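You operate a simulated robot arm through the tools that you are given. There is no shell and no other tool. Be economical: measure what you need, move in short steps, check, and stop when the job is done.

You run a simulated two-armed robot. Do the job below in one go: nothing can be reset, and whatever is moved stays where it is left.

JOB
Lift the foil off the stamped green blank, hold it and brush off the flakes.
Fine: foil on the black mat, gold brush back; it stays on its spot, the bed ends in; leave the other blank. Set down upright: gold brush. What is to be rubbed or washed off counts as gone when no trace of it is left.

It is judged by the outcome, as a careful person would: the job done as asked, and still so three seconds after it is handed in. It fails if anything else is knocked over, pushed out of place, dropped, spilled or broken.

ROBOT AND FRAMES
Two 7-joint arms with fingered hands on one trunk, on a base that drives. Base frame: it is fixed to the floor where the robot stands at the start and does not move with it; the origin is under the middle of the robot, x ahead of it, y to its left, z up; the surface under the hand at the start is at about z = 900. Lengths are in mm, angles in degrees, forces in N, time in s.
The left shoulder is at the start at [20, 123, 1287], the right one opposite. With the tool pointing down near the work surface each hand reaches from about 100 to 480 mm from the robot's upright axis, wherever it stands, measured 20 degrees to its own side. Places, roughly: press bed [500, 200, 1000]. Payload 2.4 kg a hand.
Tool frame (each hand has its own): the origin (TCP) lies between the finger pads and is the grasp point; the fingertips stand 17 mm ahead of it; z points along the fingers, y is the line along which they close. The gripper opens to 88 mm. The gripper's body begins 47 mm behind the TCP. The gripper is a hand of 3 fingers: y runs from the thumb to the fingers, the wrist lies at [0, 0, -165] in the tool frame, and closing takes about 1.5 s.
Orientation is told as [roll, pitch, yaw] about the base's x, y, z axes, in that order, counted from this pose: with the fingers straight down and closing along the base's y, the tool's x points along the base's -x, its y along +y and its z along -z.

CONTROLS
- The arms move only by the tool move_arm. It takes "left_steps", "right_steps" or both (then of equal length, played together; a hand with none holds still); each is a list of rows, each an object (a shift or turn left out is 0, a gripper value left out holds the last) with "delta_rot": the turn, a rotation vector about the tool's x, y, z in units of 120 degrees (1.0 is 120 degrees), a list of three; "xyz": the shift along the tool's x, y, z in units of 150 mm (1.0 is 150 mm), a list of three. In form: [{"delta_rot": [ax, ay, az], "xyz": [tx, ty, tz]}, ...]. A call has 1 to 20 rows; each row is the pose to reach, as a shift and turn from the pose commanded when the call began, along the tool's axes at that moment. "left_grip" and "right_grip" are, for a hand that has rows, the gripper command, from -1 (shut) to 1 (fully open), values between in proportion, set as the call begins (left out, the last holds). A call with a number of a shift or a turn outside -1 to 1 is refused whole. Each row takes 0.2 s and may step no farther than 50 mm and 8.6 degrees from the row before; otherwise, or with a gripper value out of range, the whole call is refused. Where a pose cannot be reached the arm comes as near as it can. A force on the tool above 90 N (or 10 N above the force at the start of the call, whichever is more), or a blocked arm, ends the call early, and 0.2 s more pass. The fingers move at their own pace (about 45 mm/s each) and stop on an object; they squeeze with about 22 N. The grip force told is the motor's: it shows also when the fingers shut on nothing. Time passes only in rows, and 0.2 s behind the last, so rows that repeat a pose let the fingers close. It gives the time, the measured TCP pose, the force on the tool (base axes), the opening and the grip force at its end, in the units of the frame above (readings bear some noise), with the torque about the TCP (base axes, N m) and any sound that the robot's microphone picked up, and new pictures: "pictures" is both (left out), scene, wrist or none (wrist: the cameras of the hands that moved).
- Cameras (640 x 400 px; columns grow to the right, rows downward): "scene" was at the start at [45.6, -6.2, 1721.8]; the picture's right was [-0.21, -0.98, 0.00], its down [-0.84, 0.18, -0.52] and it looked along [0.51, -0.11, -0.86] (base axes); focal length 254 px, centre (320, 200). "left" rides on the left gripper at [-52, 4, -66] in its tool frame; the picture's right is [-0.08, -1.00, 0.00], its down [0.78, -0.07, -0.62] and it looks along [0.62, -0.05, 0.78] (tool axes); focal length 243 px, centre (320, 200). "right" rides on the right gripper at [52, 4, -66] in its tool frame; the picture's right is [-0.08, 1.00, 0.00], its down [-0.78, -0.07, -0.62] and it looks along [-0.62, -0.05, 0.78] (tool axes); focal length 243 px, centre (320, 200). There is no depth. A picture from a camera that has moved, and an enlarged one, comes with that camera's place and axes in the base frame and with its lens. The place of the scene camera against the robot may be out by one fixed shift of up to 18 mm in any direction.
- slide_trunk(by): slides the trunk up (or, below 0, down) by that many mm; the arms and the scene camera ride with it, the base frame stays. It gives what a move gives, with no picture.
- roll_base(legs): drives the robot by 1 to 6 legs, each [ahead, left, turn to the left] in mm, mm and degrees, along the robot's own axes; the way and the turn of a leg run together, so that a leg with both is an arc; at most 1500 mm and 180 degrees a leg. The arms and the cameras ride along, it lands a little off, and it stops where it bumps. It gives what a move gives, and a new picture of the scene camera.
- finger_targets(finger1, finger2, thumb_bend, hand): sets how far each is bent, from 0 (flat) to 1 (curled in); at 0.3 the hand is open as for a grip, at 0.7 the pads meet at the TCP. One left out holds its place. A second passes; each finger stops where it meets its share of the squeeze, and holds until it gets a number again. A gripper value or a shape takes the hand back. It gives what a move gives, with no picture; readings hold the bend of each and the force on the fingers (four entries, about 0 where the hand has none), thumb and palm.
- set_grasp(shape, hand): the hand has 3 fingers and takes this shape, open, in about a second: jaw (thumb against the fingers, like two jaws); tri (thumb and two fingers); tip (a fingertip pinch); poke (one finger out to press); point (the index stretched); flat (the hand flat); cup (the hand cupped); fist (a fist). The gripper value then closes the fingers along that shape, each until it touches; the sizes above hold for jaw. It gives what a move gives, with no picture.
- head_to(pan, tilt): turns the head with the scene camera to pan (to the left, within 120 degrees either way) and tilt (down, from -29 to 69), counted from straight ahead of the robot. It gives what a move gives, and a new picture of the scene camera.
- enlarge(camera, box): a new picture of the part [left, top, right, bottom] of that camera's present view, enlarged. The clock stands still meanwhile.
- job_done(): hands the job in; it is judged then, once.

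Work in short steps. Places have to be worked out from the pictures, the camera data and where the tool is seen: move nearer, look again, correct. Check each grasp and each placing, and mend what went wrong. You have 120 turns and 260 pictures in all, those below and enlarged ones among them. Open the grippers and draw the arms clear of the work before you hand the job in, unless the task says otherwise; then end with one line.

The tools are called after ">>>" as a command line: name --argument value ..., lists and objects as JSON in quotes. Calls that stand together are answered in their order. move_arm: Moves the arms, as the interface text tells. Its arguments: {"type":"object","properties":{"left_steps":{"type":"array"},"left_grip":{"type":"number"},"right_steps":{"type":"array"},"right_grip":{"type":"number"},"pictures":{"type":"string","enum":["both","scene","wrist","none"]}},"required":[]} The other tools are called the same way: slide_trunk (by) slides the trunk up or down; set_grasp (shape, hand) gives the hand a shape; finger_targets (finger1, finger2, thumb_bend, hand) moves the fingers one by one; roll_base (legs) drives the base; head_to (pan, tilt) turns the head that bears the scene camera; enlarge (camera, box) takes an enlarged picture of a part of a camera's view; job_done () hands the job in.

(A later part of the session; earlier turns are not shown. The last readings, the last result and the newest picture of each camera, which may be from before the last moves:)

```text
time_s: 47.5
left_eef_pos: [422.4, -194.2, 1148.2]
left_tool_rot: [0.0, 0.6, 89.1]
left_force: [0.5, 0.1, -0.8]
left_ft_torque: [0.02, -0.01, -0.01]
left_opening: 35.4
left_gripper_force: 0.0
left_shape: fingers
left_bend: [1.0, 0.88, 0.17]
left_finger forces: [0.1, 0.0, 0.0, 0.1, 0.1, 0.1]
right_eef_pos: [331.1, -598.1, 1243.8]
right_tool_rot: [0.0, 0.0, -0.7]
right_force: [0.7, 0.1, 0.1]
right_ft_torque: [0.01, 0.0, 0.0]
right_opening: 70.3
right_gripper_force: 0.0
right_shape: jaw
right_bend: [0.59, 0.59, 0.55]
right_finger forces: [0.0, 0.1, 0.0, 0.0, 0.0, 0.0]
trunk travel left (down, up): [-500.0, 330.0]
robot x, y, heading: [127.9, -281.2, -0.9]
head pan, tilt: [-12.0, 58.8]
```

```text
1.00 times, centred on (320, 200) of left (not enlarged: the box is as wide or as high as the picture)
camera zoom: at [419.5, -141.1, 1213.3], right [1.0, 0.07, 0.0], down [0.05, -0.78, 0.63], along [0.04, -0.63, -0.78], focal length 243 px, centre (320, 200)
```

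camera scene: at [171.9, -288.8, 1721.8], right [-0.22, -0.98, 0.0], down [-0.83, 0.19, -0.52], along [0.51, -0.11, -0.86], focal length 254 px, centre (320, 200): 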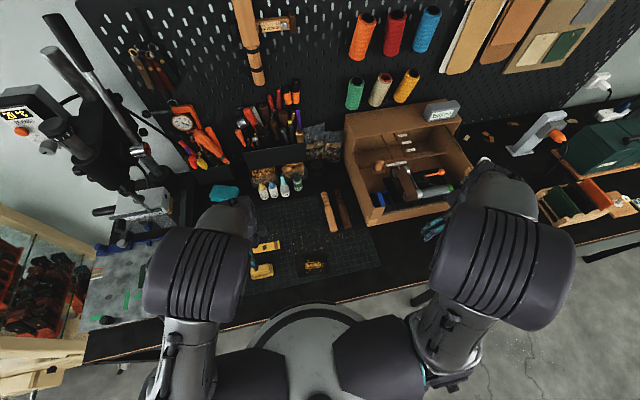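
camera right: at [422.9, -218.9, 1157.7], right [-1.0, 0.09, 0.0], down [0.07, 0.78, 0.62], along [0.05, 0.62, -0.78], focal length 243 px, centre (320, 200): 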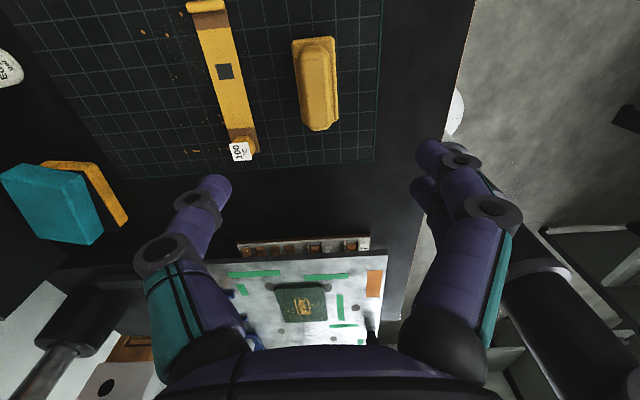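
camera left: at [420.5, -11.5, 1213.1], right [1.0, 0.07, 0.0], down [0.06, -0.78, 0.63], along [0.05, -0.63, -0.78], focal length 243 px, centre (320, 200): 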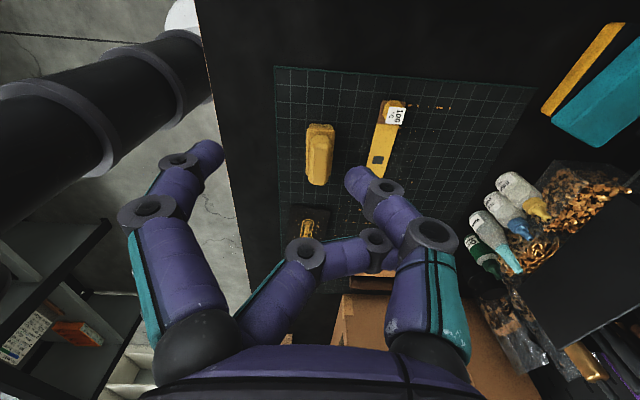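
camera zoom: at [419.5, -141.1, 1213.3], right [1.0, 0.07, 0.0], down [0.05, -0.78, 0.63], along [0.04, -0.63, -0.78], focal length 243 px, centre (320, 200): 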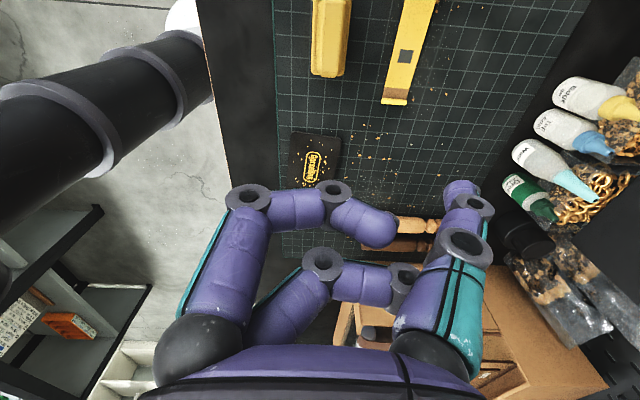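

>>> finger_targets --hand "left" --finger1 0.0 --finger2 0.0 --thumb_bend 0.0

>>> finger_targets --hand "left" --finger1 0.0 --finger2 0.0 --thumb_bend 0.6

>>> enlarge --camera "left" --box '[0, 0, 640, 400]'

```text
time_s: 48.5
left_eef_pos: [422.4, -194.7, 1148.5]
left_tool_rot: [-0.1, 0.5, 89.1]
left_force: [0.0, 0.1, 0.1]
left_ft_torque: [0.0, -0.03, 0.0]
left_opening: 112.4
left_gripper_force: 0.1
left_shape: fingers
left_bend: [0.0, 0.83, 0.15]
left_finger forces: [0.1, 0.0, 0.0, 0.1, 0.1, 0.0]
right_eef_pos: [331.0, -598.3, 1243.9]
right_tool_rot: [-0.1, 0.0, -0.7]
right_force: [0.5, -1.0, 0.0]
right_ft_torque: [-0.03, 0.05, 0.01]
right_opening: 70.4
right_gripper_force: 0.1
right_shape: jaw
right_bend: [0.59, 0.59, 0.55]
right_finger forces: [0.0, 0.0, 0.0, 0.0, 0.1, 0.0]
trunk travel left (down, up): [-500.0, 330.0]
robot x, y, heading: [125.2, -281.1, -0.8]
head pan, tilt: [-12.0, 58.8]
```

```text
time_s: 49.5
left_eef_pos: [422.8, -193.5, 1147.3]
left_tool_rot: [0.0, 0.6, 89.0]
left_force: [-0.4, -0.1, -1.1]
left_ft_torque: [0.02, 0.02, -0.01]
left_opening: 70.1
left_gripper_force: 0.0
left_shape: fingers
left_bend: [0.0, 0.82, 0.6]
left_finger forces: [0.1, 0.1, 0.0, 0.0, 0.0, 0.0]
right_eef_pos: [331.2, -598.6, 1244.0]
right_tool_rot: [0.1, 0.0, -0.7]
right_force: [0.1, 0.7, 0.1]
right_ft_torque: [-0.01, 0.01, 0.0]
right_opening: 70.5
right_gripper_force: 0.1
right_shape: jaw
right_bend: [0.59, 0.59, 0.55]
right_finger forces: [0.0, 0.0, 0.0, 0.1, 0.0, 0.0]
trunk travel left (down, up): [-500.0, 330.0]
robot x, y, heading: [127.8, -279.6, -0.6]
head pan, tilt: [-12.0, 58.8]
```

```text
1.00 times, centred on (320, 200) of left (not enlarged: the box is as wide or as high as the picture)
camera zoom: at [419.5, -141.1, 1213.3], right [1.0, 0.07, 0.0], down [0.05, -0.78, 0.63], along [0.04, -0.63, -0.78], focal length 243 px, centre (320, 200)
```

zoom: 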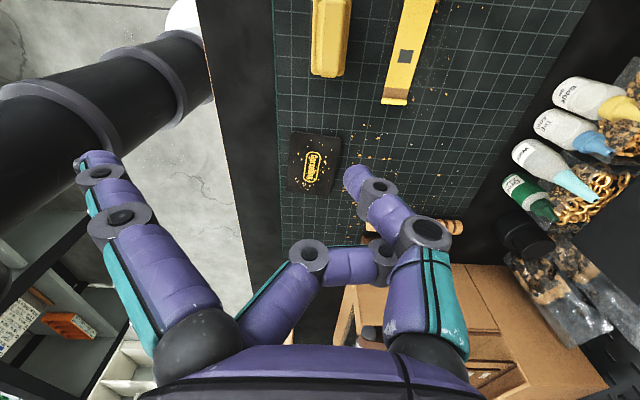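

>>> finger_targets --hand "left" --finger1 0.0 --finger2 0.0 --thumb_bend 1.0

>>> finger_targets --hand "left" --finger1 0.0 --finger2 0.0 --thumb_bend 0.3

>>> enlarge --camera "left" --box '[120, 100, 520, 350]'

```text
time_s: 50.5
left_eef_pos: [423.7, -193.6, 1148.2]
left_tool_rot: [-0.1, 0.6, 89.1]
left_force: [-0.2, -0.7, -0.6]
left_ft_torque: [0.0, -0.02, -0.03]
left_opening: 36.7
left_gripper_force: 0.0
left_shape: fingers
left_bend: [0.0, 0.12, 0.95]
left_finger forces: [0.0, 0.1, 0.0, 0.0, 0.0, 0.1]
right_eef_pos: [331.5, -597.8, 1243.2]
right_tool_rot: [0.0, 0.0, -0.7]
right_force: [0.1, -0.4, 0.0]
right_ft_torque: [0.0, 0.0, 0.0]
right_opening: 70.3
right_gripper_force: 0.1
right_shape: jaw
right_bend: [0.59, 0.59, 0.55]
right_finger forces: [0.0, 0.1, 0.0, 0.0, 0.0, 0.0]
trunk travel left (down, up): [-500.0, 330.0]
robot x, y, heading: [124.6, -282.1, -0.6]
head pan, tilt: [-12.0, 58.8]
```

```text
time_s: 51.5
left_eef_pos: [423.1, -194.3, 1147.2]
left_tool_rot: [0.0, 0.6, 89.1]
left_force: [0.4, 0.1, 0.2]
left_ft_torque: [0.0, -0.02, 0.05]
left_opening: 104.3
left_gripper_force: 0.0
left_shape: fingers
left_bend: [0.0, 0.0, 0.3]
left_finger forces: [0.1, 0.0, 0.1, 0.1, 0.0, 0.0]
right_eef_pos: [331.6, -598.6, 1241.0]
right_tool_rot: [0.0, 0.0, -0.7]
right_force: [-0.7, -0.2, -0.6]
right_ft_torque: [-0.03, -0.03, 0.01]
right_opening: 70.3
right_gripper_force: 0.3
right_shape: jaw
right_bend: [0.59, 0.59, 0.55]
right_finger forces: [0.1, 0.1, 0.1, 0.0, 0.0, 0.1]
trunk travel left (down, up): [-500.0, 330.0]
robot x, y, heading: [129.0, -281.4, -0.8]
head pan, tilt: [-12.0, 58.8]
```

```text
1.60 times, centred on (320, 225) of left
camera zoom: at [419.5, -141.1, 1213.3], right [1.0, 0.07, 0.0], down [0.05, -0.78, 0.63], along [0.04, -0.63, -0.78], focal length 388 px, centre (320, 160)
```

zoom: 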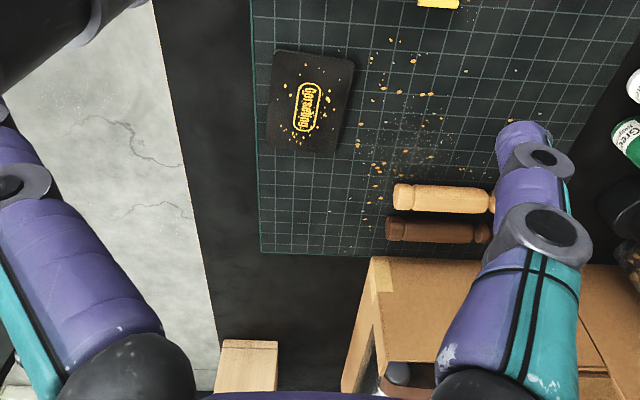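

Freed. Back to jaw shape, and move over the brush at z≈1030.

>>> set_grasp --hand "left" --shape "jaw"

>>> move_arm --left_steps '[{"xyz": [-0.19, -0.043, 0.2], "delta_rot": [0, 0, -0.007]}, {"xyz": [-0.19, -0.043, 0.5], "delta_rot": [0, 0, -0.007]}, {"xyz": [-0.19, -0.043, 0.78], "delta_rot": [0, 0, -0.007]}, {"xyz": [-0.19, -0.043, 0.78], "delta_rot": [0, 0, -0.007]}]' --left_grip 0.6 --pictures "wrist"

```text
time_s: 52.4
left_eef_pos: [422.4, -193.9, 1148.0]
left_tool_rot: [0.0, 0.7, 89.1]
left_force: [0.3, -0.8, 0.1]
left_ft_torque: [-0.01, -0.01, -0.01]
left_opening: 87.8
left_gripper_force: 0.1
left_shape: jaw
left_bend: [0.3, 0.3, 0.3]
left_finger forces: [0.0, 0.0, 0.0, 0.0, 0.0, 0.1]
right_eef_pos: [331.6, -597.8, 1242.8]
right_tool_rot: [0.1, 0.0, -0.7]
right_force: [0.1, -0.2, -0.6]
right_ft_torque: [0.0, -0.02, 0.02]
right_opening: 70.3
right_gripper_force: 0.0
right_shape: jaw
right_bend: [0.59, 0.59, 0.55]
right_finger forces: [0.1, 0.0, 0.0, 0.0, 0.0, 0.0]
trunk travel left (down, up): [-500.0, 330.0]
robot x, y, heading: [129.0, -276.7, -0.6]
head pan, tilt: [-12.0, 58.8]
```

```text
time_s: 53.4
left_eef_pos: [427.2, -167.1, 1030.3]
left_tool_rot: [0.1, 0.5, 89.8]
left_force: [-0.4, 0.3, 0.3]
left_ft_torque: [-0.03, -0.02, 0.0]
left_opening: 70.5
left_gripper_force: 0.0
left_shape: jaw
left_bend: [0.59, 0.59, 0.55]
left_finger forces: [0.0, 0.0, 0.1, 0.0, 0.0, 0.0]
right_eef_pos: [330.5, -597.6, 1243.7]
right_tool_rot: [-0.1, 0.0, -0.7]
right_force: [0.0, -0.1, -0.1]
right_ft_torque: [-0.02, 0.01, -0.03]
right_opening: 70.1
right_gripper_force: 0.1
right_shape: jaw
right_bend: [0.59, 0.59, 0.55]
right_finger forces: [0.1, 0.0, 0.0, 0.0, 0.0, 0.1]
trunk travel left (down, up): [-500.0, 330.0]
robot x, y, heading: [124.3, -276.9, -0.4]
head pan, tilt: [-12.0, 58.8]
camera left: at [423.7, -114.6, 1096.3], right [1.0, 0.08, 0.0], down [0.07, -0.78, 0.63], along [0.05, -0.63, -0.78], focal length 243 px, centre (320, 200)
```

left: 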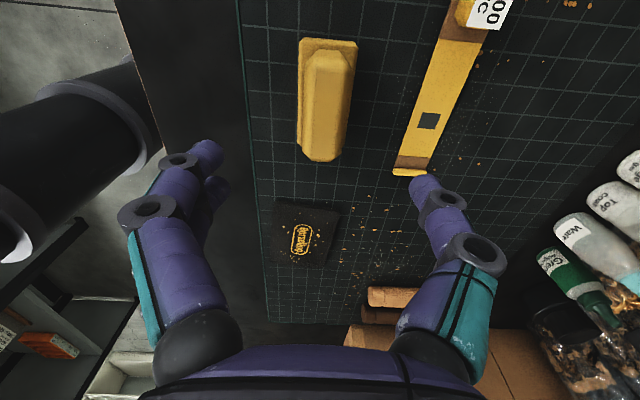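

Aligned on the brush; descend to TCP z≈944 and close.

>>> move_arm --left_steps '[{"xyz": [0, -0.005, 0.2]}, {"xyz": [0, -0.005, 0.4]}, {"xyz": [0, -0.005, 0.575]}, {"xyz": [0, -0.005, 0.575]}]' --pictures "wrist"

>>> move_arm --left_steps '[{}, {}, {}, {}, {}, {}, {}]' --left_grip -1 --pictures "none"

```text
time_s: 54.4
left_eef_pos: [430.6, -167.5, 944.2]
left_tool_rot: [-0.1, 0.5, 89.9]
left_force: [-0.8, -0.2, -0.3]
left_ft_torque: [-0.01, -0.01, 0.0]
left_opening: 70.6
left_gripper_force: 0.2
left_shape: jaw
left_bend: [0.59, 0.59, 0.55]
left_finger forces: [0.0, 0.0, 0.0, 0.0, 0.1, 0.0]
right_eef_pos: [331.4, -596.8, 1243.3]
right_tool_rot: [-0.1, 0.0, -0.8]
right_force: [0.3, 0.7, 0.2]
right_ft_torque: [0.03, 0.01, 0.0]
right_opening: 70.3
right_gripper_force: 0.1
right_shape: jaw
right_bend: [0.59, 0.59, 0.55]
right_finger forces: [0.0, 0.0, 0.0, 0.0, 0.0, 0.1]
trunk travel left (down, up): [-500.0, 330.0]
robot x, y, heading: [124.8, -276.3, -0.8]
head pan, tilt: [-12.0, 58.8]
camera left: at [427.1, -115.0, 1009.2], right [1.0, 0.08, 0.0], down [0.07, -0.77, 0.63], along [0.05, -0.63, -0.78], focal length 243 px, centre (320, 200)
```

left: 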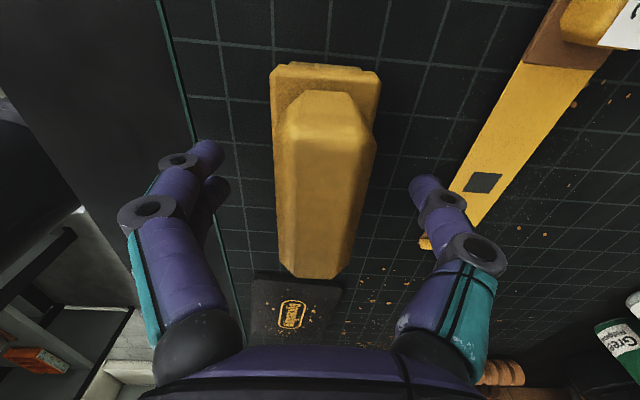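

```text
time_s: 56.0
left_eef_pos: [430.7, -167.2, 944.2]
left_tool_rot: [0.1, 0.6, 89.9]
left_force: [0.0, 0.4, 12.5]
left_ft_torque: [0.01, 0.1, 0.02]
left_opening: 25.9
left_gripper_force: 22.0
left_shape: jaw
left_bend: [0.74, 0.74, 0.7]
left_finger forces: [14.1, 12.7, 0.1, 0.0, 20.7, 0.1]
right_eef_pos: [330.7, -598.1, 1244.2]
right_tool_rot: [0.0, 0.0, -0.7]
right_force: [-0.8, -0.4, -1.0]
right_ft_torque: [0.0, 0.03, 0.01]
right_opening: 70.3
right_gripper_force: 0.1
right_shape: jaw
right_bend: [0.59, 0.59, 0.55]
right_finger forces: [0.1, 0.0, 0.0, 0.0, 0.0, 0.0]
trunk travel left (down, up): [-500.0, 330.0]
robot x, y, heading: [126.2, -278.1, -0.8]
head pan, tilt: [-12.0, 58.8]
```

Left hand has the brush. Lift it and drive back left so both hands can work over the blank.

>>> move_arm --left_steps '[{"xyz": [0, 0, -0.3]}, {"xyz": [0, 0, -0.6]}, {"xyz": [0, 0, -0.9]}, {"xyz": [0, 0, -1.0]}]' --pictures "none"

>>> roll_base --legs '[[0, 315, 0.7]]'

```text
time_s: 57.0
left_eef_pos: [430.9, -166.2, 1093.6]
left_tool_rot: [0.0, 0.6, 89.9]
left_force: [-0.4, 0.2, -0.7]
left_ft_torque: [-0.01, 0.0, 0.0]
left_opening: 24.5
left_gripper_force: 22.0
left_shape: jaw
left_bend: [0.74, 0.74, 0.7]
left_finger forces: [9.0, 9.1, 0.1, 0.1, 19.4, 0.2]
right_eef_pos: [331.2, -598.8, 1243.2]
right_tool_rot: [0.0, 0.0, -0.7]
right_force: [0.7, 0.1, 0.1]
right_ft_torque: [0.01, 0.01, 0.03]
right_opening: 70.3
right_gripper_force: 0.1
right_shape: jaw
right_bend: [0.59, 0.59, 0.55]
right_finger forces: [0.1, 0.1, 0.0, 0.0, 0.0, 0.0]
trunk travel left (down, up): [-500.0, 330.0]
robot x, y, heading: [130.0, -281.0, -0.7]
head pan, tilt: [-12.0, 58.8]
```

```text
time_s: 59.1
left_eef_pos: [430.5, 153.1, 1094.3]
left_tool_rot: [0.1, 0.7, 90.6]
left_force: [0.0, -0.5, -0.4]
left_ft_torque: [0.02, 0.03, -0.06]
left_opening: 24.8
left_gripper_force: 21.9
left_shape: jaw
left_bend: [0.74, 0.74, 0.7]
left_finger forces: [9.1, 9.0, 0.1, 0.0, 19.3, 0.0]
right_eef_pos: [336.4, -280.1, 1243.5]
right_tool_rot: [0.0, 0.0, 0.0]
right_force: [-0.5, 0.4, 0.1]
right_ft_torque: [0.01, -0.03, -0.01]
right_opening: 70.1
right_gripper_force: 0.1
right_shape: jaw
right_bend: [0.59, 0.59, 0.55]
right_finger forces: [0.0, 0.0, 0.1, 0.0, 0.0, 0.1]
trunk travel left (down, up): [-500.0, 330.0]
robot x, y, heading: [127.5, 38.1, 0.0]
head pan, tilt: [-12.0, 58.8]
camera scene: at [174.0, 29.8, 1721.8], right [-0.21, -0.98, 0.0], down [-0.84, 0.18, -0.52], along [0.51, -0.11, -0.86], focal length 254 px, centre (320, 200)
```

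scene: 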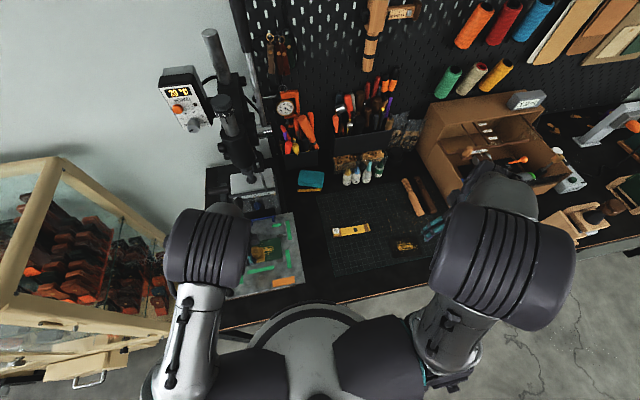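

Now left brush waits aside at y≈215 while the right hand starts over to hold the blank's clear right edge.

>>> move_arm --left_steps '[{"xyz": [-0.1, -0.08, 0]}, {"xyz": [-0.2, -0.16, 0]}, {"xyz": [-0.3, -0.24, 0]}, {"xyz": [-0.41, -0.3, 0]}, {"xyz": [-0.41, -0.3, 0]}]' --right_steps '[{"xyz": [-0.1, 0.2, 0.1]}, {"xyz": [-0.2, 0.4, 0.2]}, {"xyz": [-0.3, 0.6, 0.3]}, {"xyz": [-0.4, 0.8, 0.35]}, {"xyz": [-0.467, 1.0, 0.4]}]' --right_grip -1 --pictures "none"

>>> move_arm --right_steps '[{"xyz": [-0.1, 0.2, 0.1], "delta_rot": [-0.06, 0, 0]}, {"xyz": [-0.2, 0.4, 0.2], "delta_rot": [-0.12, 0, 0]}, {"xyz": [-0.3, 0.6, 0.3], "delta_rot": [-0.18, 0, 0]}, {"xyz": [-0.4, 0.8, 0.4], "delta_rot": [-0.233, 0, 0]}, {"xyz": [-0.467, 0.95, 0.5], "delta_rot": [-0.233, 0, 0]}, {"xyz": [-0.467, 0.95, 0.6], "delta_rot": [-0.233, 0, 0]}]' --pictures "both"

```text
time_s: 60.3
left_eef_pos: [476.3, 214.0, 1092.8]
left_tool_rot: [0.1, 0.6, 90.5]
left_force: [0.4, -0.3, -0.4]
left_ft_torque: [-0.03, -0.03, 0.02]
left_opening: 24.9
left_gripper_force: 22.0
left_shape: jaw
left_bend: [0.74, 0.74, 0.7]
left_finger forces: [9.0, 9.2, 0.1, 0.0, 19.4, 0.0]
right_eef_pos: [406.6, -132.7, 1183.1]
right_tool_rot: [0.0, 0.0, 0.0]
right_force: [0.4, 0.1, -1.4]
right_ft_torque: [-0.02, -0.01, 0.02]
right_opening: 0.2
right_gripper_force: 18.2
right_shape: jaw
right_bend: [0.64, 0.64, 0.78]
right_finger forces: [0.0, 0.0, 0.0, 0.1, 0.0, 0.0]
trunk travel left (down, up): [-500.0, 330.0]
robot x, y, heading: [131.4, 37.5, -0.0]
head pan, tilt: [-12.0, 58.8]
```

```text
time_s: 61.7
left_eef_pos: [475.7, 214.2, 1094.0]
left_tool_rot: [0.0, 0.5, 90.6]
left_force: [1.4, -0.5, -0.2]
left_ft_torque: [-0.01, 0.0, -0.01]
left_opening: 24.7
left_gripper_force: 22.0
left_shape: jaw
left_bend: [0.74, 0.74, 0.7]
left_finger forces: [9.0, 9.2, 0.0, 0.0, 19.5, 0.0]
right_eef_pos: [475.9, 10.0, 1094.3]
right_tool_rot: [27.9, 0.0, -0.1]
right_force: [-0.5, -0.2, -1.3]
right_ft_torque: [0.02, 0.02, -0.01]
right_opening: 0.0
right_gripper_force: 21.9
right_shape: jaw
right_bend: [0.66, 0.66, 0.79]
right_finger forces: [0.1, 0.1, 0.0, 0.0, 0.0, 0.1]
trunk travel left (down, up): [-500.0, 330.0]
robot x, y, heading: [128.9, 35.4, 0.0]
head pan, tilt: [-12.0, 58.8]
camera scene: at [174.3, 28.1, 1721.8], right [-0.21, -0.98, 0.0], down [-0.84, 0.18, -0.52], along [0.51, -0.11, -0.86], focal length 254 px, centre (320, 200)
camera right: at [424.3, -17.2, 1152.1], right [0.09, 0.88, 0.47], down [0.78, -0.35, 0.52], along [0.62, 0.32, -0.72], focal length 243 px, centre (320, 200)
```

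scene: 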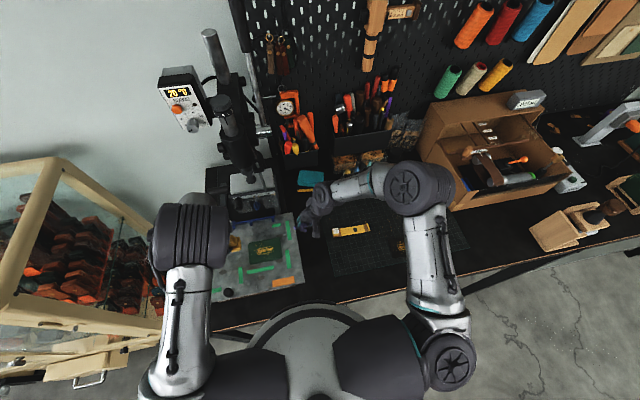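
right: 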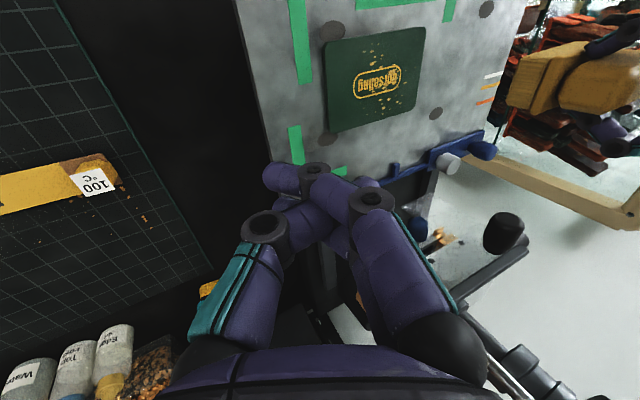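

Fully shut, the right fingers cross a little. I'll set them to just touching (about 3 mm) and look.

>>> move_arm --right_steps '[{}, {}, {}]' --right_grip -0.5 --pictures "none"

>>> move_arm --right_steps '[{}, {}, {}]' --right_grip -0.92 --pictures "wrist"

```text
time_s: 62.5
left_eef_pos: [477.4, 214.0, 1093.3]
left_tool_rot: [0.0, 0.7, 90.6]
left_force: [0.2, 0.7, -0.3]
left_ft_torque: [-0.02, 0.0, 0.03]
left_opening: 24.9
left_gripper_force: 22.1
left_shape: jaw
left_bend: [0.74, 0.74, 0.7]
left_finger forces: [9.0, 9.1, 0.0, 0.1, 19.5, 0.0]
right_eef_pos: [476.0, 10.1, 1094.3]
right_tool_rot: [28.0, 0.0, 0.0]
right_force: [0.0, -0.6, -0.3]
right_ft_torque: [-0.02, -0.02, 0.04]
right_opening: 22.0
right_gripper_force: 0.1
right_shape: jaw
right_bend: [0.73, 0.73, 0.7]
right_finger forces: [0.0, 0.0, 0.0, 0.0, 0.0, 0.0]
trunk travel left (down, up): [-500.0, 330.0]
robot x, y, heading: [129.9, 37.8, -0.1]
head pan, tilt: [-12.0, 58.8]
```

```text
time_s: 63.3
left_eef_pos: [475.8, 213.5, 1093.3]
left_tool_rot: [-0.1, 0.6, 90.6]
left_force: [0.1, -0.4, -1.0]
left_ft_torque: [0.01, -0.01, 0.0]
left_opening: 24.7
left_gripper_force: 22.0
left_shape: jaw
left_bend: [0.74, 0.74, 0.7]
left_finger forces: [9.1, 9.1, 0.0, 0.0, 19.6, 0.0]
right_eef_pos: [476.6, 9.8, 1094.4]
right_tool_rot: [28.0, 0.0, 0.0]
right_force: [0.5, -0.2, -0.1]
right_ft_torque: [0.02, 0.01, 0.02]
right_opening: 3.7
right_gripper_force: 0.1
right_shape: jaw
right_bend: [0.71, 0.71, 0.7]
right_finger forces: [0.1, 0.0, 0.1, 0.0, 0.0, 0.0]
trunk travel left (down, up): [-500.0, 330.0]
robot x, y, heading: [133.1, 36.0, -0.0]
head pan, tilt: [-12.0, 58.8]
camera right: at [424.1, -17.1, 1152.3], right [0.08, 0.88, 0.47], down [0.78, -0.35, 0.52], along [0.62, 0.32, -0.72], focal length 243 px, centre (320, 200)
```

right: 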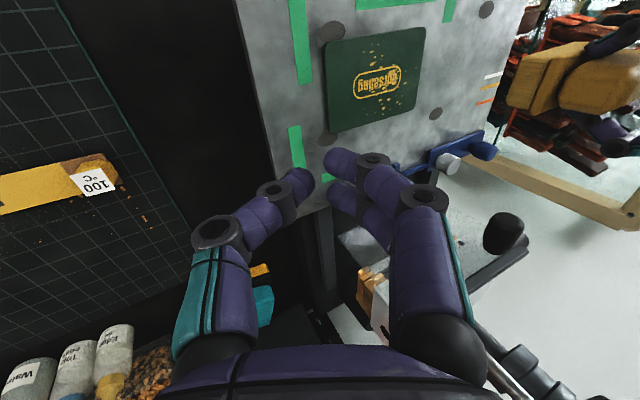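

Right hand now to just above the blank's right edge (TCP ≈ [476,89,1018]).

>>> move_arm --right_steps '[{"xyz": [0, 0.08, 0.23]}, {"xyz": [0, 0.16, 0.46]}, {"xyz": [0, 0.234, 0.683]}, {"xyz": [0, 0.234, 0.683]}]' --pictures "both"

>>> enlarge --camera "scene" --box '[220, 200, 340, 290]'

```text
time_s: 64.3
left_eef_pos: [475.9, 214.1, 1093.9]
left_tool_rot: [0.0, 0.6, 90.6]
left_force: [0.3, 0.3, -0.7]
left_ft_torque: [-0.02, 0.02, 0.02]
left_opening: 24.8
left_gripper_force: 22.1
left_shape: jaw
left_bend: [0.74, 0.74, 0.7]
left_finger forces: [8.9, 9.1, 0.0, 0.1, 19.5, 0.0]
right_eef_pos: [475.1, 87.6, 1020.3]
right_tool_rot: [27.9, 0.1, 0.0]
right_force: [-0.5, 0.4, 0.2]
right_ft_torque: [-0.01, 0.03, -0.02]
right_opening: 3.9
right_gripper_force: 0.0
right_shape: jaw
right_bend: [0.71, 0.71, 0.7]
right_finger forces: [0.0, 0.0, 0.1, 0.0, 0.1, 0.0]
trunk travel left (down, up): [-500.0, 330.0]
robot x, y, heading: [127.5, 33.0, -0.2]
head pan, tilt: [-12.0, 58.8]
camera scene: at [174.1, 28.3, 1721.8], right [-0.21, -0.98, 0.0], down [-0.84, 0.18, -0.52], along [0.51, -0.11, -0.86], focal length 254 px, centre (320, 200)
camera right: at [423.5, 61.6, 1078.4], right [0.08, 0.88, 0.47], down [0.78, -0.35, 0.52], along [0.62, 0.32, -0.72], focal length 243 px, centre (320, 200)
```

scene: 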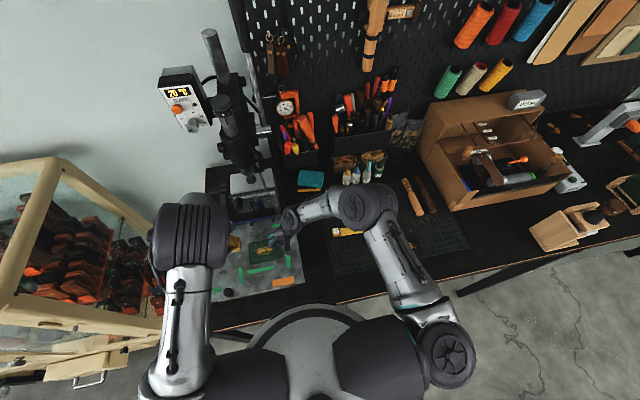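
right: 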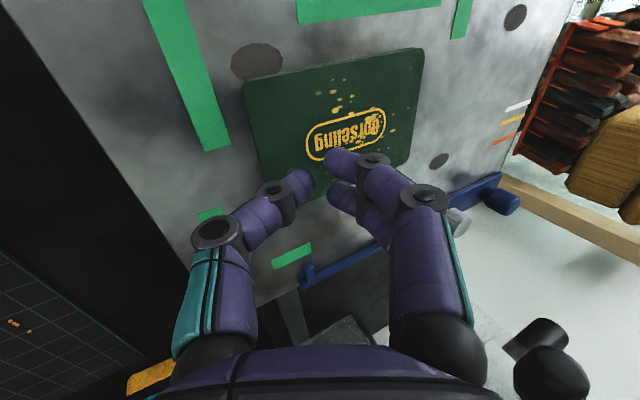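

```text
4.44 times, centred on (280, 245) of scene
camera zoom: at [174.1, 28.3, 1721.8], right [-0.21, -0.98, 0.0], down [-0.84, 0.18, -0.52], along [0.51, -0.11, -0.86], focal length 1128 px, centre (498, 0)
```

zoom: 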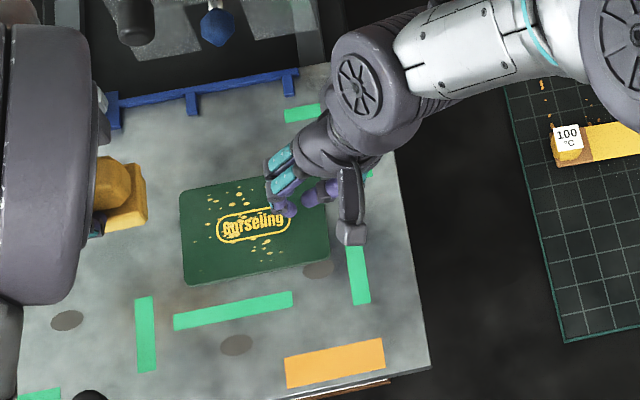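

Tips hover over the clear right strip. Lower towards contact.

>>> move_arm --right_steps '[{"xyz": [0, -0.03, 0.08]}, {"xyz": [0, -0.064, 0.155]}, {"xyz": [0, -0.064, 0.155]}]' --pictures "none"

>>> move_arm --right_steps '[{"xyz": [0, -0.004, 0.007]}, {"xyz": [0, -0.008, 0.014]}]' --pictures "wrist"

```text
time_s: 65.1
left_eef_pos: [474.5, 214.1, 1093.2]
left_tool_rot: [0.0, 0.5, 90.6]
left_force: [0.6, -0.1, -1.7]
left_ft_torque: [-0.03, 0.01, 0.0]
left_opening: 24.5
left_gripper_force: 22.1
left_shape: jaw
left_bend: [0.74, 0.74, 0.7]
left_finger forces: [9.0, 9.1, 0.0, 0.1, 19.5, 0.1]
right_eef_pos: [476.1, 92.7, 995.6]
right_tool_rot: [28.1, 0.0, -0.1]
right_force: [-0.6, 0.4, 0.8]
right_ft_torque: [0.01, 0.04, -0.02]
right_opening: 3.9
right_gripper_force: 0.0
right_shape: jaw
right_bend: [0.71, 0.71, 0.7]
right_finger forces: [0.0, 0.1, 0.1, 0.0, 0.1, 0.1]
trunk travel left (down, up): [-500.0, 330.0]
robot x, y, heading: [128.4, 35.0, -0.0]
head pan, tilt: [-12.0, 58.8]
```

```text
time_s: 65.7
left_eef_pos: [475.1, 214.4, 1093.2]
left_tool_rot: [0.0, 0.6, 90.6]
left_force: [-0.3, 0.0, -0.3]
left_ft_torque: [0.01, 0.03, -0.02]
left_opening: 24.8
left_gripper_force: 21.6
left_shape: jaw
left_bend: [0.74, 0.74, 0.7]
left_finger forces: [9.0, 9.1, 0.1, 0.1, 19.4, 0.0]
right_eef_pos: [475.3, 92.8, 992.8]
right_tool_rot: [28.1, -0.1, 0.1]
right_force: [-0.6, -0.8, 0.8]
right_ft_torque: [0.02, 0.01, -0.02]
right_opening: 3.6
right_gripper_force: 0.1
right_shape: jaw
right_bend: [0.71, 0.71, 0.7]
right_finger forces: [0.0, 0.0, 0.0, 0.0, 0.6, 0.0]
trunk travel left (down, up): [-500.0, 330.0]
robot x, y, heading: [130.7, 35.8, -0.2]
head pan, tilt: [-12.0, 58.8]
camera right: at [423.8, 66.0, 1051.3], right [0.09, 0.88, 0.47], down [0.78, -0.35, 0.52], along [0.62, 0.32, -0.72], focal length 243 px, centre (320, 200)
```

right: 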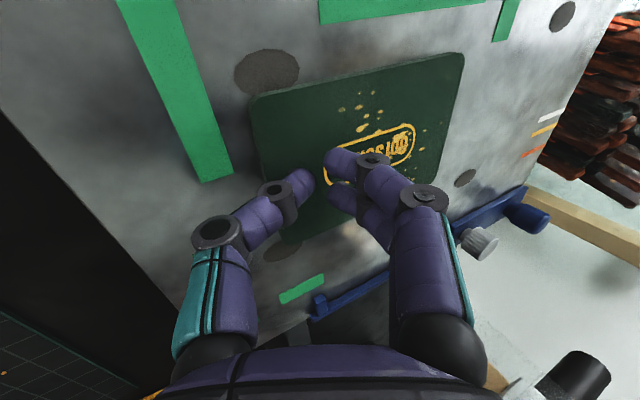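

Contact is just beginning. I'll shift 5 mm further right, away from the stamp, and press lightly.

>>> move_arm --right_steps '[{"xyz": [0, -0.026, -0.021]}, {"xyz": [0, -0.0357, -0.0039]}, {"xyz": [0, -0.0375, -0.001]}]' --pictures "none"

```text
time_s: 66.5
left_eef_pos: [476.2, 214.7, 1093.8]
left_tool_rot: [-0.1, 0.5, 90.6]
left_force: [0.5, 0.1, -1.3]
left_ft_torque: [-0.02, -0.02, 0.01]
left_opening: 24.7
left_gripper_force: 21.8
left_shape: jaw
left_bend: [0.74, 0.74, 0.7]
left_finger forces: [8.9, 9.2, 0.0, 0.1, 19.5, 0.1]
right_eef_pos: [477.1, 88.9, 990.1]
right_tool_rot: [27.9, 0.1, -0.1]
right_force: [-1.0, -0.7, 3.6]
right_ft_torque: [0.03, 0.02, -0.02]
right_opening: 3.6
right_gripper_force: 0.0
right_shape: jaw
right_bend: [0.71, 0.71, 0.72]
right_finger forces: [0.0, 0.0, 0.0, 0.1, 3.7, 0.1]
trunk travel left (down, up): [-500.0, 330.0]
robot x, y, heading: [132.9, 39.1, 0.1]
head pan, tilt: [-12.0, 58.8]
```

>>> move_arm --right_steps '[{"xyz": [0, -0.006, 0.012]}, {"xyz": [0, -0.0125, 0.0236]}]' --pictures "both"

>>> enlarge --camera "scene" --box '[220, 200, 340, 290]'

```text
time_s: 67.1
left_eef_pos: [475.0, 214.5, 1093.2]
left_tool_rot: [0.0, 0.6, 90.5]
left_force: [-0.5, 0.4, -0.8]
left_ft_torque: [0.02, 0.01, 0.0]
left_opening: 24.8
left_gripper_force: 21.6
left_shape: jaw
left_bend: [0.74, 0.74, 0.7]
left_finger forces: [9.0, 9.1, 0.0, 0.0, 19.4, 0.0]
right_eef_pos: [476.0, 88.2, 986.1]
right_tool_rot: [28.0, 0.0, -0.1]
right_force: [-0.6, -1.7, 7.6]
right_ft_torque: [0.04, -0.04, -0.03]
right_opening: 3.5
right_gripper_force: 0.1
right_shape: jaw
right_bend: [0.71, 0.71, 0.74]
right_finger forces: [0.6, 0.4, 0.0, 0.1, 6.9, 0.1]
trunk travel left (down, up): [-500.0, 330.0]
robot x, y, heading: [130.5, 36.0, -0.2]
head pan, tilt: [-12.0, 58.8]
camera scene: at [173.6, 28.4, 1721.9], right [-0.21, -0.98, 0.0], down [-0.84, 0.18, -0.52], along [0.51, -0.11, -0.86], focal length 254 px, centre (320, 200)
camera right: at [424.5, 61.3, 1044.2], right [0.08, 0.88, 0.47], down [0.78, -0.35, 0.52], along [0.62, 0.32, -0.72], focal length 243 px, centre (320, 200)
```

scene: 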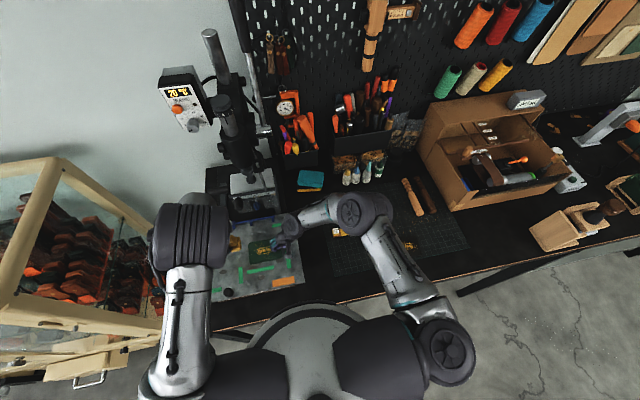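
right: 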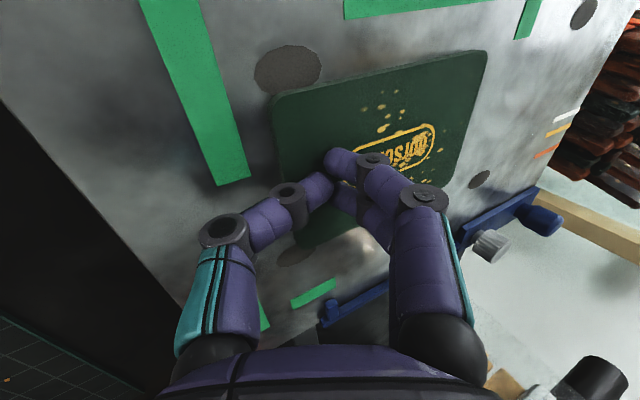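

```text
4.44 times, centred on (280, 245) of scene
camera zoom: at [173.6, 28.4, 1721.9], right [-0.21, -0.98, 0.0], down [-0.84, 0.18, -0.52], along [0.51, -0.11, -0.86], focal length 1128 px, centre (498, 0)
```

zoom: 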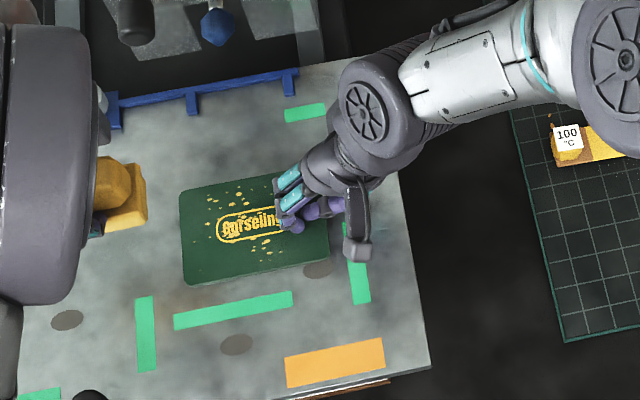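

Holding at 7.6 N. Now bring the brush over the far lane (x≈494, y≈158), still 10 mm above.

>>> move_arm --left_steps '[{"xyz": [0.1, -0.06, 0]}, {"xyz": [0.25, -0.123, 0.1]}, {"xyz": [0.38, -0.123, 0.3]}, {"xyz": [0.38, -0.123, 0.44]}, {"xyz": [0.38, -0.123, 0.46]}]' --pictures "both"

>>> enlarge --camera "right" --box '[260, 20, 560, 220]'

```text
time_s: 68.3
left_eef_pos: [494.1, 155.2, 1023.2]
left_tool_rot: [0.1, 0.4, 90.6]
left_force: [0.5, -0.2, -0.4]
left_ft_torque: [0.0, -0.02, -0.02]
left_opening: 24.6
left_gripper_force: 21.9
left_shape: jaw
left_bend: [0.74, 0.74, 0.7]
left_finger forces: [9.1, 9.3, 0.0, 0.0, 19.4, 0.0]
right_eef_pos: [475.2, 88.3, 987.2]
right_tool_rot: [28.0, 0.1, 0.0]
right_force: [0.3, -1.1, 7.2]
right_ft_torque: [0.03, 0.02, 0.03]
right_opening: 3.6
right_gripper_force: 0.1
right_shape: jaw
right_bend: [0.71, 0.71, 0.74]
right_finger forces: [0.8, 0.8, 0.0, 0.0, 6.5, 0.0]
trunk travel left (down, up): [-500.0, 330.0]
robot x, y, heading: [130.8, 41.4, 0.2]
head pan, tilt: [-12.0, 58.8]
camera scene: at [173.6, 28.4, 1721.9], right [-0.21, -0.98, 0.0], down [-0.84, 0.18, -0.52], along [0.51, -0.11, -0.86], focal length 254 px, centre (320, 200)
camera left: at [489.8, 208.9, 1089.2], right [1.0, 0.1, 0.0], down [0.07, -0.77, 0.63], along [0.06, -0.63, -0.78], focal length 243 px, centre (320, 200)
```

scene: 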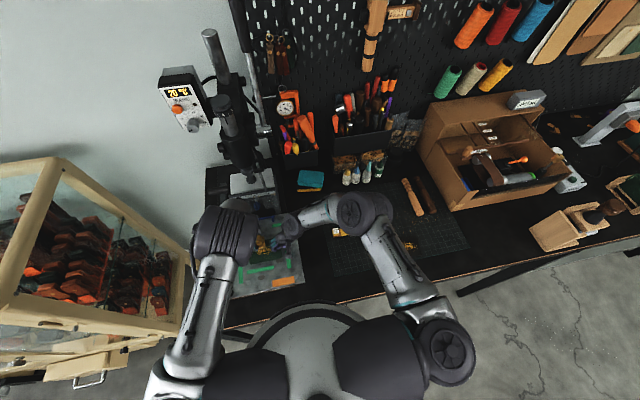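
left: 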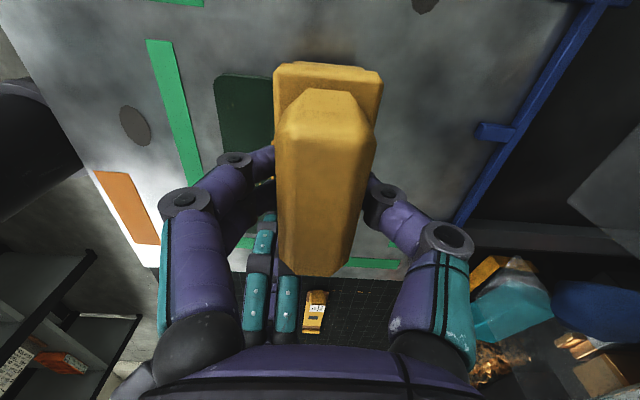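

```text
2.00 times, centred on (410, 120) of right
camera zoom: at [424.5, 61.3, 1044.2], right [0.08, 0.88, 0.47], down [0.78, -0.35, 0.52], along [0.62, 0.32, -0.72], focal length 485 px, centre (140, 360)
```

zoom: 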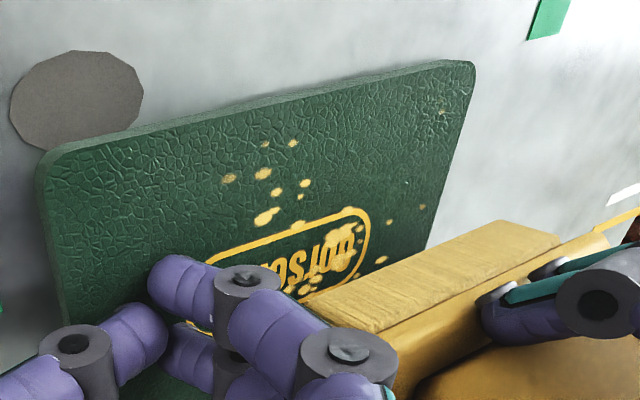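

Excellent view: brush hovering right over the far side. Lower it in small steps to contact.

>>> move_arm --left_steps '[{"xyz": [0, 0, 0.04]}, {"xyz": [0, 0, 0.06]}, {"xyz": [0, 0, 0.06]}]' --pictures "none"

>>> move_arm --left_steps '[{"xyz": [0, 0, 0.01]}, {"xyz": [0, 0, 0.02]}]' --pictures "none"

>>> enlarge --camera "right" --box '[260, 20, 560, 220]'

```text
time_s: 69.1
left_eef_pos: [493.9, 156.4, 1015.6]
left_tool_rot: [0.0, 0.7, 90.6]
left_force: [-0.4, 0.5, -0.2]
left_ft_torque: [-0.01, 0.04, 0.01]
left_opening: 24.7
left_gripper_force: 21.9
left_shape: jaw
left_bend: [0.74, 0.74, 0.7]
left_finger forces: [9.2, 9.1, 0.0, 0.0, 19.2, 0.0]
right_eef_pos: [475.8, 87.7, 985.7]
right_tool_rot: [28.0, 0.0, -0.1]
right_force: [0.4, -0.8, 8.7]
right_ft_torque: [0.09, -0.02, 0.03]
right_opening: 3.7
right_gripper_force: 0.1
right_shape: jaw
right_bend: [0.71, 0.71, 0.74]
right_finger forces: [0.8, 0.8, 0.1, 0.0, 6.3, 0.0]
trunk travel left (down, up): [-500.0, 330.0]
robot x, y, heading: [128.4, 35.0, -0.0]
head pan, tilt: [-12.0, 58.8]
```

```text
time_s: 69.7
left_eef_pos: [495.2, 156.0, 1014.0]
left_tool_rot: [-0.3, 0.5, 90.6]
left_force: [-0.6, -1.3, 29.7]
left_ft_torque: [-0.06, 0.33, 0.01]
left_opening: 25.8
left_gripper_force: 21.7
left_shape: jaw
left_bend: [0.75, 0.75, 0.7]
left_finger forces: [18.0, 17.8, 0.0, 0.0, 26.1, 0.0]
right_eef_pos: [475.4, 88.4, 986.1]
right_tool_rot: [27.9, -0.1, 0.0]
right_force: [1.5, 0.4, 4.7]
right_ft_torque: [0.05, -0.02, 0.0]
right_opening: 3.1
right_gripper_force: 0.0
right_shape: jaw
right_bend: [0.71, 0.71, 0.74]
right_finger forces: [0.1, 0.0, 0.0, 0.1, 4.2, 0.0]
trunk travel left (down, up): [-500.0, 330.0]
robot x, y, heading: [132.4, 34.8, 0.1]
head pan, tilt: [-12.0, 58.8]
```

```text
2.00 times, centred on (410, 120) of right
camera zoom: at [423.0, 60.8, 1044.8], right [0.08, 0.88, 0.47], down [0.78, -0.35, 0.52], along [0.62, 0.32, -0.72], focal length 485 px, centre (140, 360)
```

zoom: 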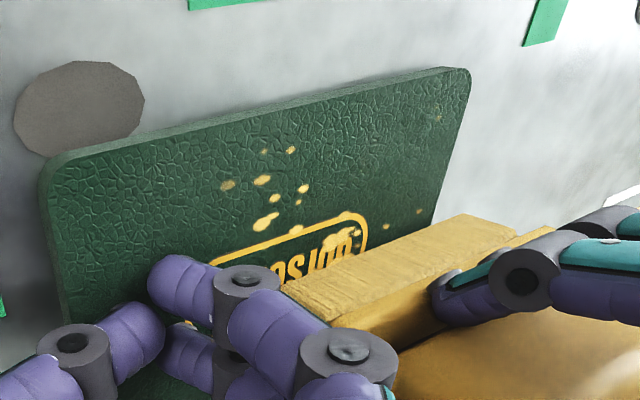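

Contact gives 30 N, more than needed. Ease up about 1.2 mm and stroke leftwards across the far lane.

>>> move_arm --left_steps '[{"xyz": [0, 0, -0.008]}, {"xyz": [-0.06, 0, -0.008]}, {"xyz": [-0.12, 0, -0.008]}, {"xyz": [-0.18, 0, -0.008]}, {"xyz": [-0.24, 0, -0.008]}, {"xyz": [-0.3, 0, -0.008]}]' --pictures "none"

>>> enlarge --camera "right" --box '[260, 20, 560, 220]'

```text
time_s: 71.1
left_eef_pos: [492.5, 201.1, 1013.8]
left_tool_rot: [0.2, 0.5, 90.5]
left_force: [-0.1, -1.4, 3.7]
left_ft_torque: [-0.06, 0.08, 0.03]
left_opening: 25.1
left_gripper_force: 21.5
left_shape: jaw
left_bend: [0.73, 0.75, 0.7]
left_finger forces: [8.6, 14.8, 0.0, 0.1, 22.0, 0.0]
right_eef_pos: [477.7, 89.4, 985.2]
right_tool_rot: [28.0, -0.1, 0.1]
right_force: [1.0, -1.4, 7.0]
right_ft_torque: [0.03, -0.03, 0.05]
right_opening: 3.4
right_gripper_force: 0.1
right_shape: jaw
right_bend: [0.71, 0.71, 0.74]
right_finger forces: [0.5, 0.5, 0.1, 0.0, 5.8, 0.1]
trunk travel left (down, up): [-500.0, 330.0]
robot x, y, heading: [130.8, 35.2, 0.2]
head pan, tilt: [-12.0, 58.8]
```

```text
2.00 times, centred on (410, 120) of right
camera zoom: at [424.3, 61.3, 1044.2], right [0.08, 0.88, 0.47], down [0.78, -0.35, 0.52], along [0.62, 0.32, -0.72], focal length 485 px, centre (140, 360)
```

zoom: 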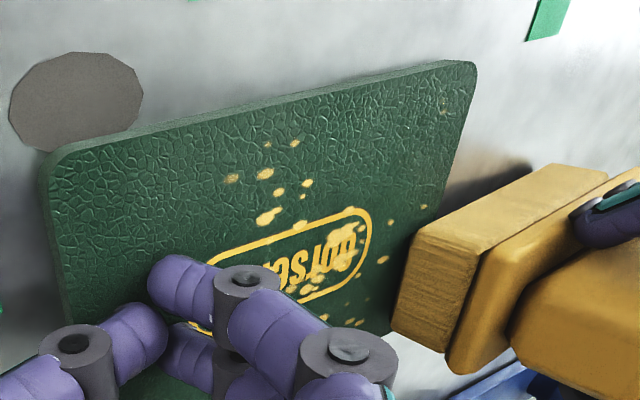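

Some flakes in this lane remain. I'll scrub back and forth with a bit more pressure.

>>> move_arm --left_steps '[{"xyz": [0.08, 0, 0.004]}, {"xyz": [0.16, 0, 0.004]}, {"xyz": [0.24, 0, 0.004]}, {"xyz": [0.32, 0, 0.004]}, {"xyz": [0.24, 0, 0.004]}, {"xyz": [0.16, 0, 0.004]}, {"xyz": [0.08, 0, 0.004]}, {"xyz": [0.0, 0, 0.004]}, {"xyz": [0.08, 0, 0.004]}, {"xyz": [0.16, 0, 0.004]}, {"xyz": [0.24, 0, 0.004]}, {"xyz": [0.32, 0, 0.004]}, {"xyz": [0.24, 0, 0.004]}, {"xyz": [0.16, 0, 0.004]}, {"xyz": [0.08, 0, 0.004]}, {"xyz": [0.0, 0, 0.004]}]' --pictures "none"

>>> enlarge --camera "right" --box '[260, 20, 560, 220]'

```text
time_s: 74.5
left_eef_pos: [493.1, 200.2, 1013.2]
left_tool_rot: [-0.3, 0.4, 90.6]
left_force: [1.0, -11.6, 35.9]
left_ft_torque: [-0.16, 0.09, 0.04]
left_opening: 26.8
left_gripper_force: 21.7
left_shape: jaw
left_bend: [0.76, 0.76, 0.7]
left_finger forces: [20.2, 20.5, 0.0, 0.0, 36.7, 0.0]
right_eef_pos: [475.3, 86.4, 986.9]
right_tool_rot: [28.1, -0.1, 0.1]
right_force: [-0.5, -0.8, 1.7]
right_ft_torque: [0.01, 0.03, -0.03]
right_opening: 3.6
right_gripper_force: 0.1
right_shape: jaw
right_bend: [0.71, 0.71, 0.71]
right_finger forces: [0.0, 0.0, 0.0, 0.0, 1.8, 0.0]
trunk travel left (down, up): [-500.0, 330.0]
robot x, y, heading: [130.9, 35.1, 0.4]
head pan, tilt: [-12.0, 58.8]
```

```text
2.00 times, centred on (410, 120) of right
camera zoom: at [423.1, 59.6, 1044.7], right [0.08, 0.88, 0.47], down [0.78, -0.35, 0.52], along [0.62, 0.32, -0.72], focal length 485 px, centre (140, 360)
```

zoom: 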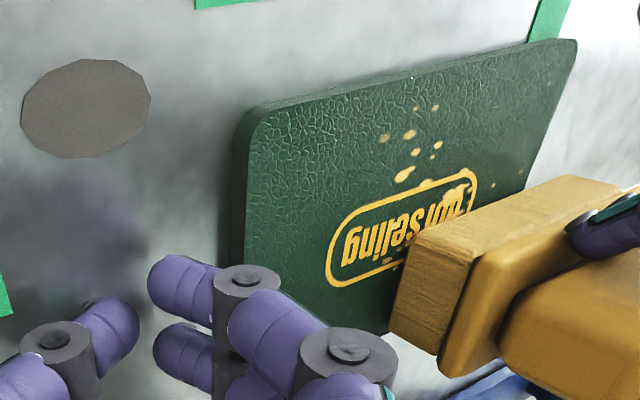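

Too much pressure: the blank slid left out from under the hold. I'll lift the brush off right away, then look and restore the blank.

>>> move_arm --left_steps '[{"xyz": [0, 0, -0.1]}, {"xyz": [-0.15, 0, -0.4]}, {"xyz": [-0.3, 0, -0.6]}]' --right_steps '[{"xyz": [0, 0, -0.1]}, {"xyz": [0, -0.1, -0.3]}, {"xyz": [0, -0.3, -0.5]}]' --pictures "both"

>>> enlarge --camera "scene" --box '[210, 200, 330, 290]'

```text
refused: row 2 steps farther than a row can; nothing moved
```

```text
4.44 times, centred on (270, 245) of scene
camera zoom: at [171.2, 25.8, 1722.0], right [-0.21, -0.98, 0.0], down [-0.84, 0.18, -0.52], along [0.51, -0.11, -0.85], focal length 1128 px, centre (542, 0)
```

zoom: 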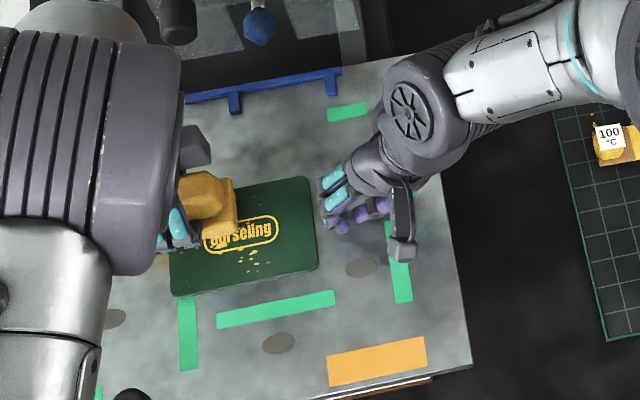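

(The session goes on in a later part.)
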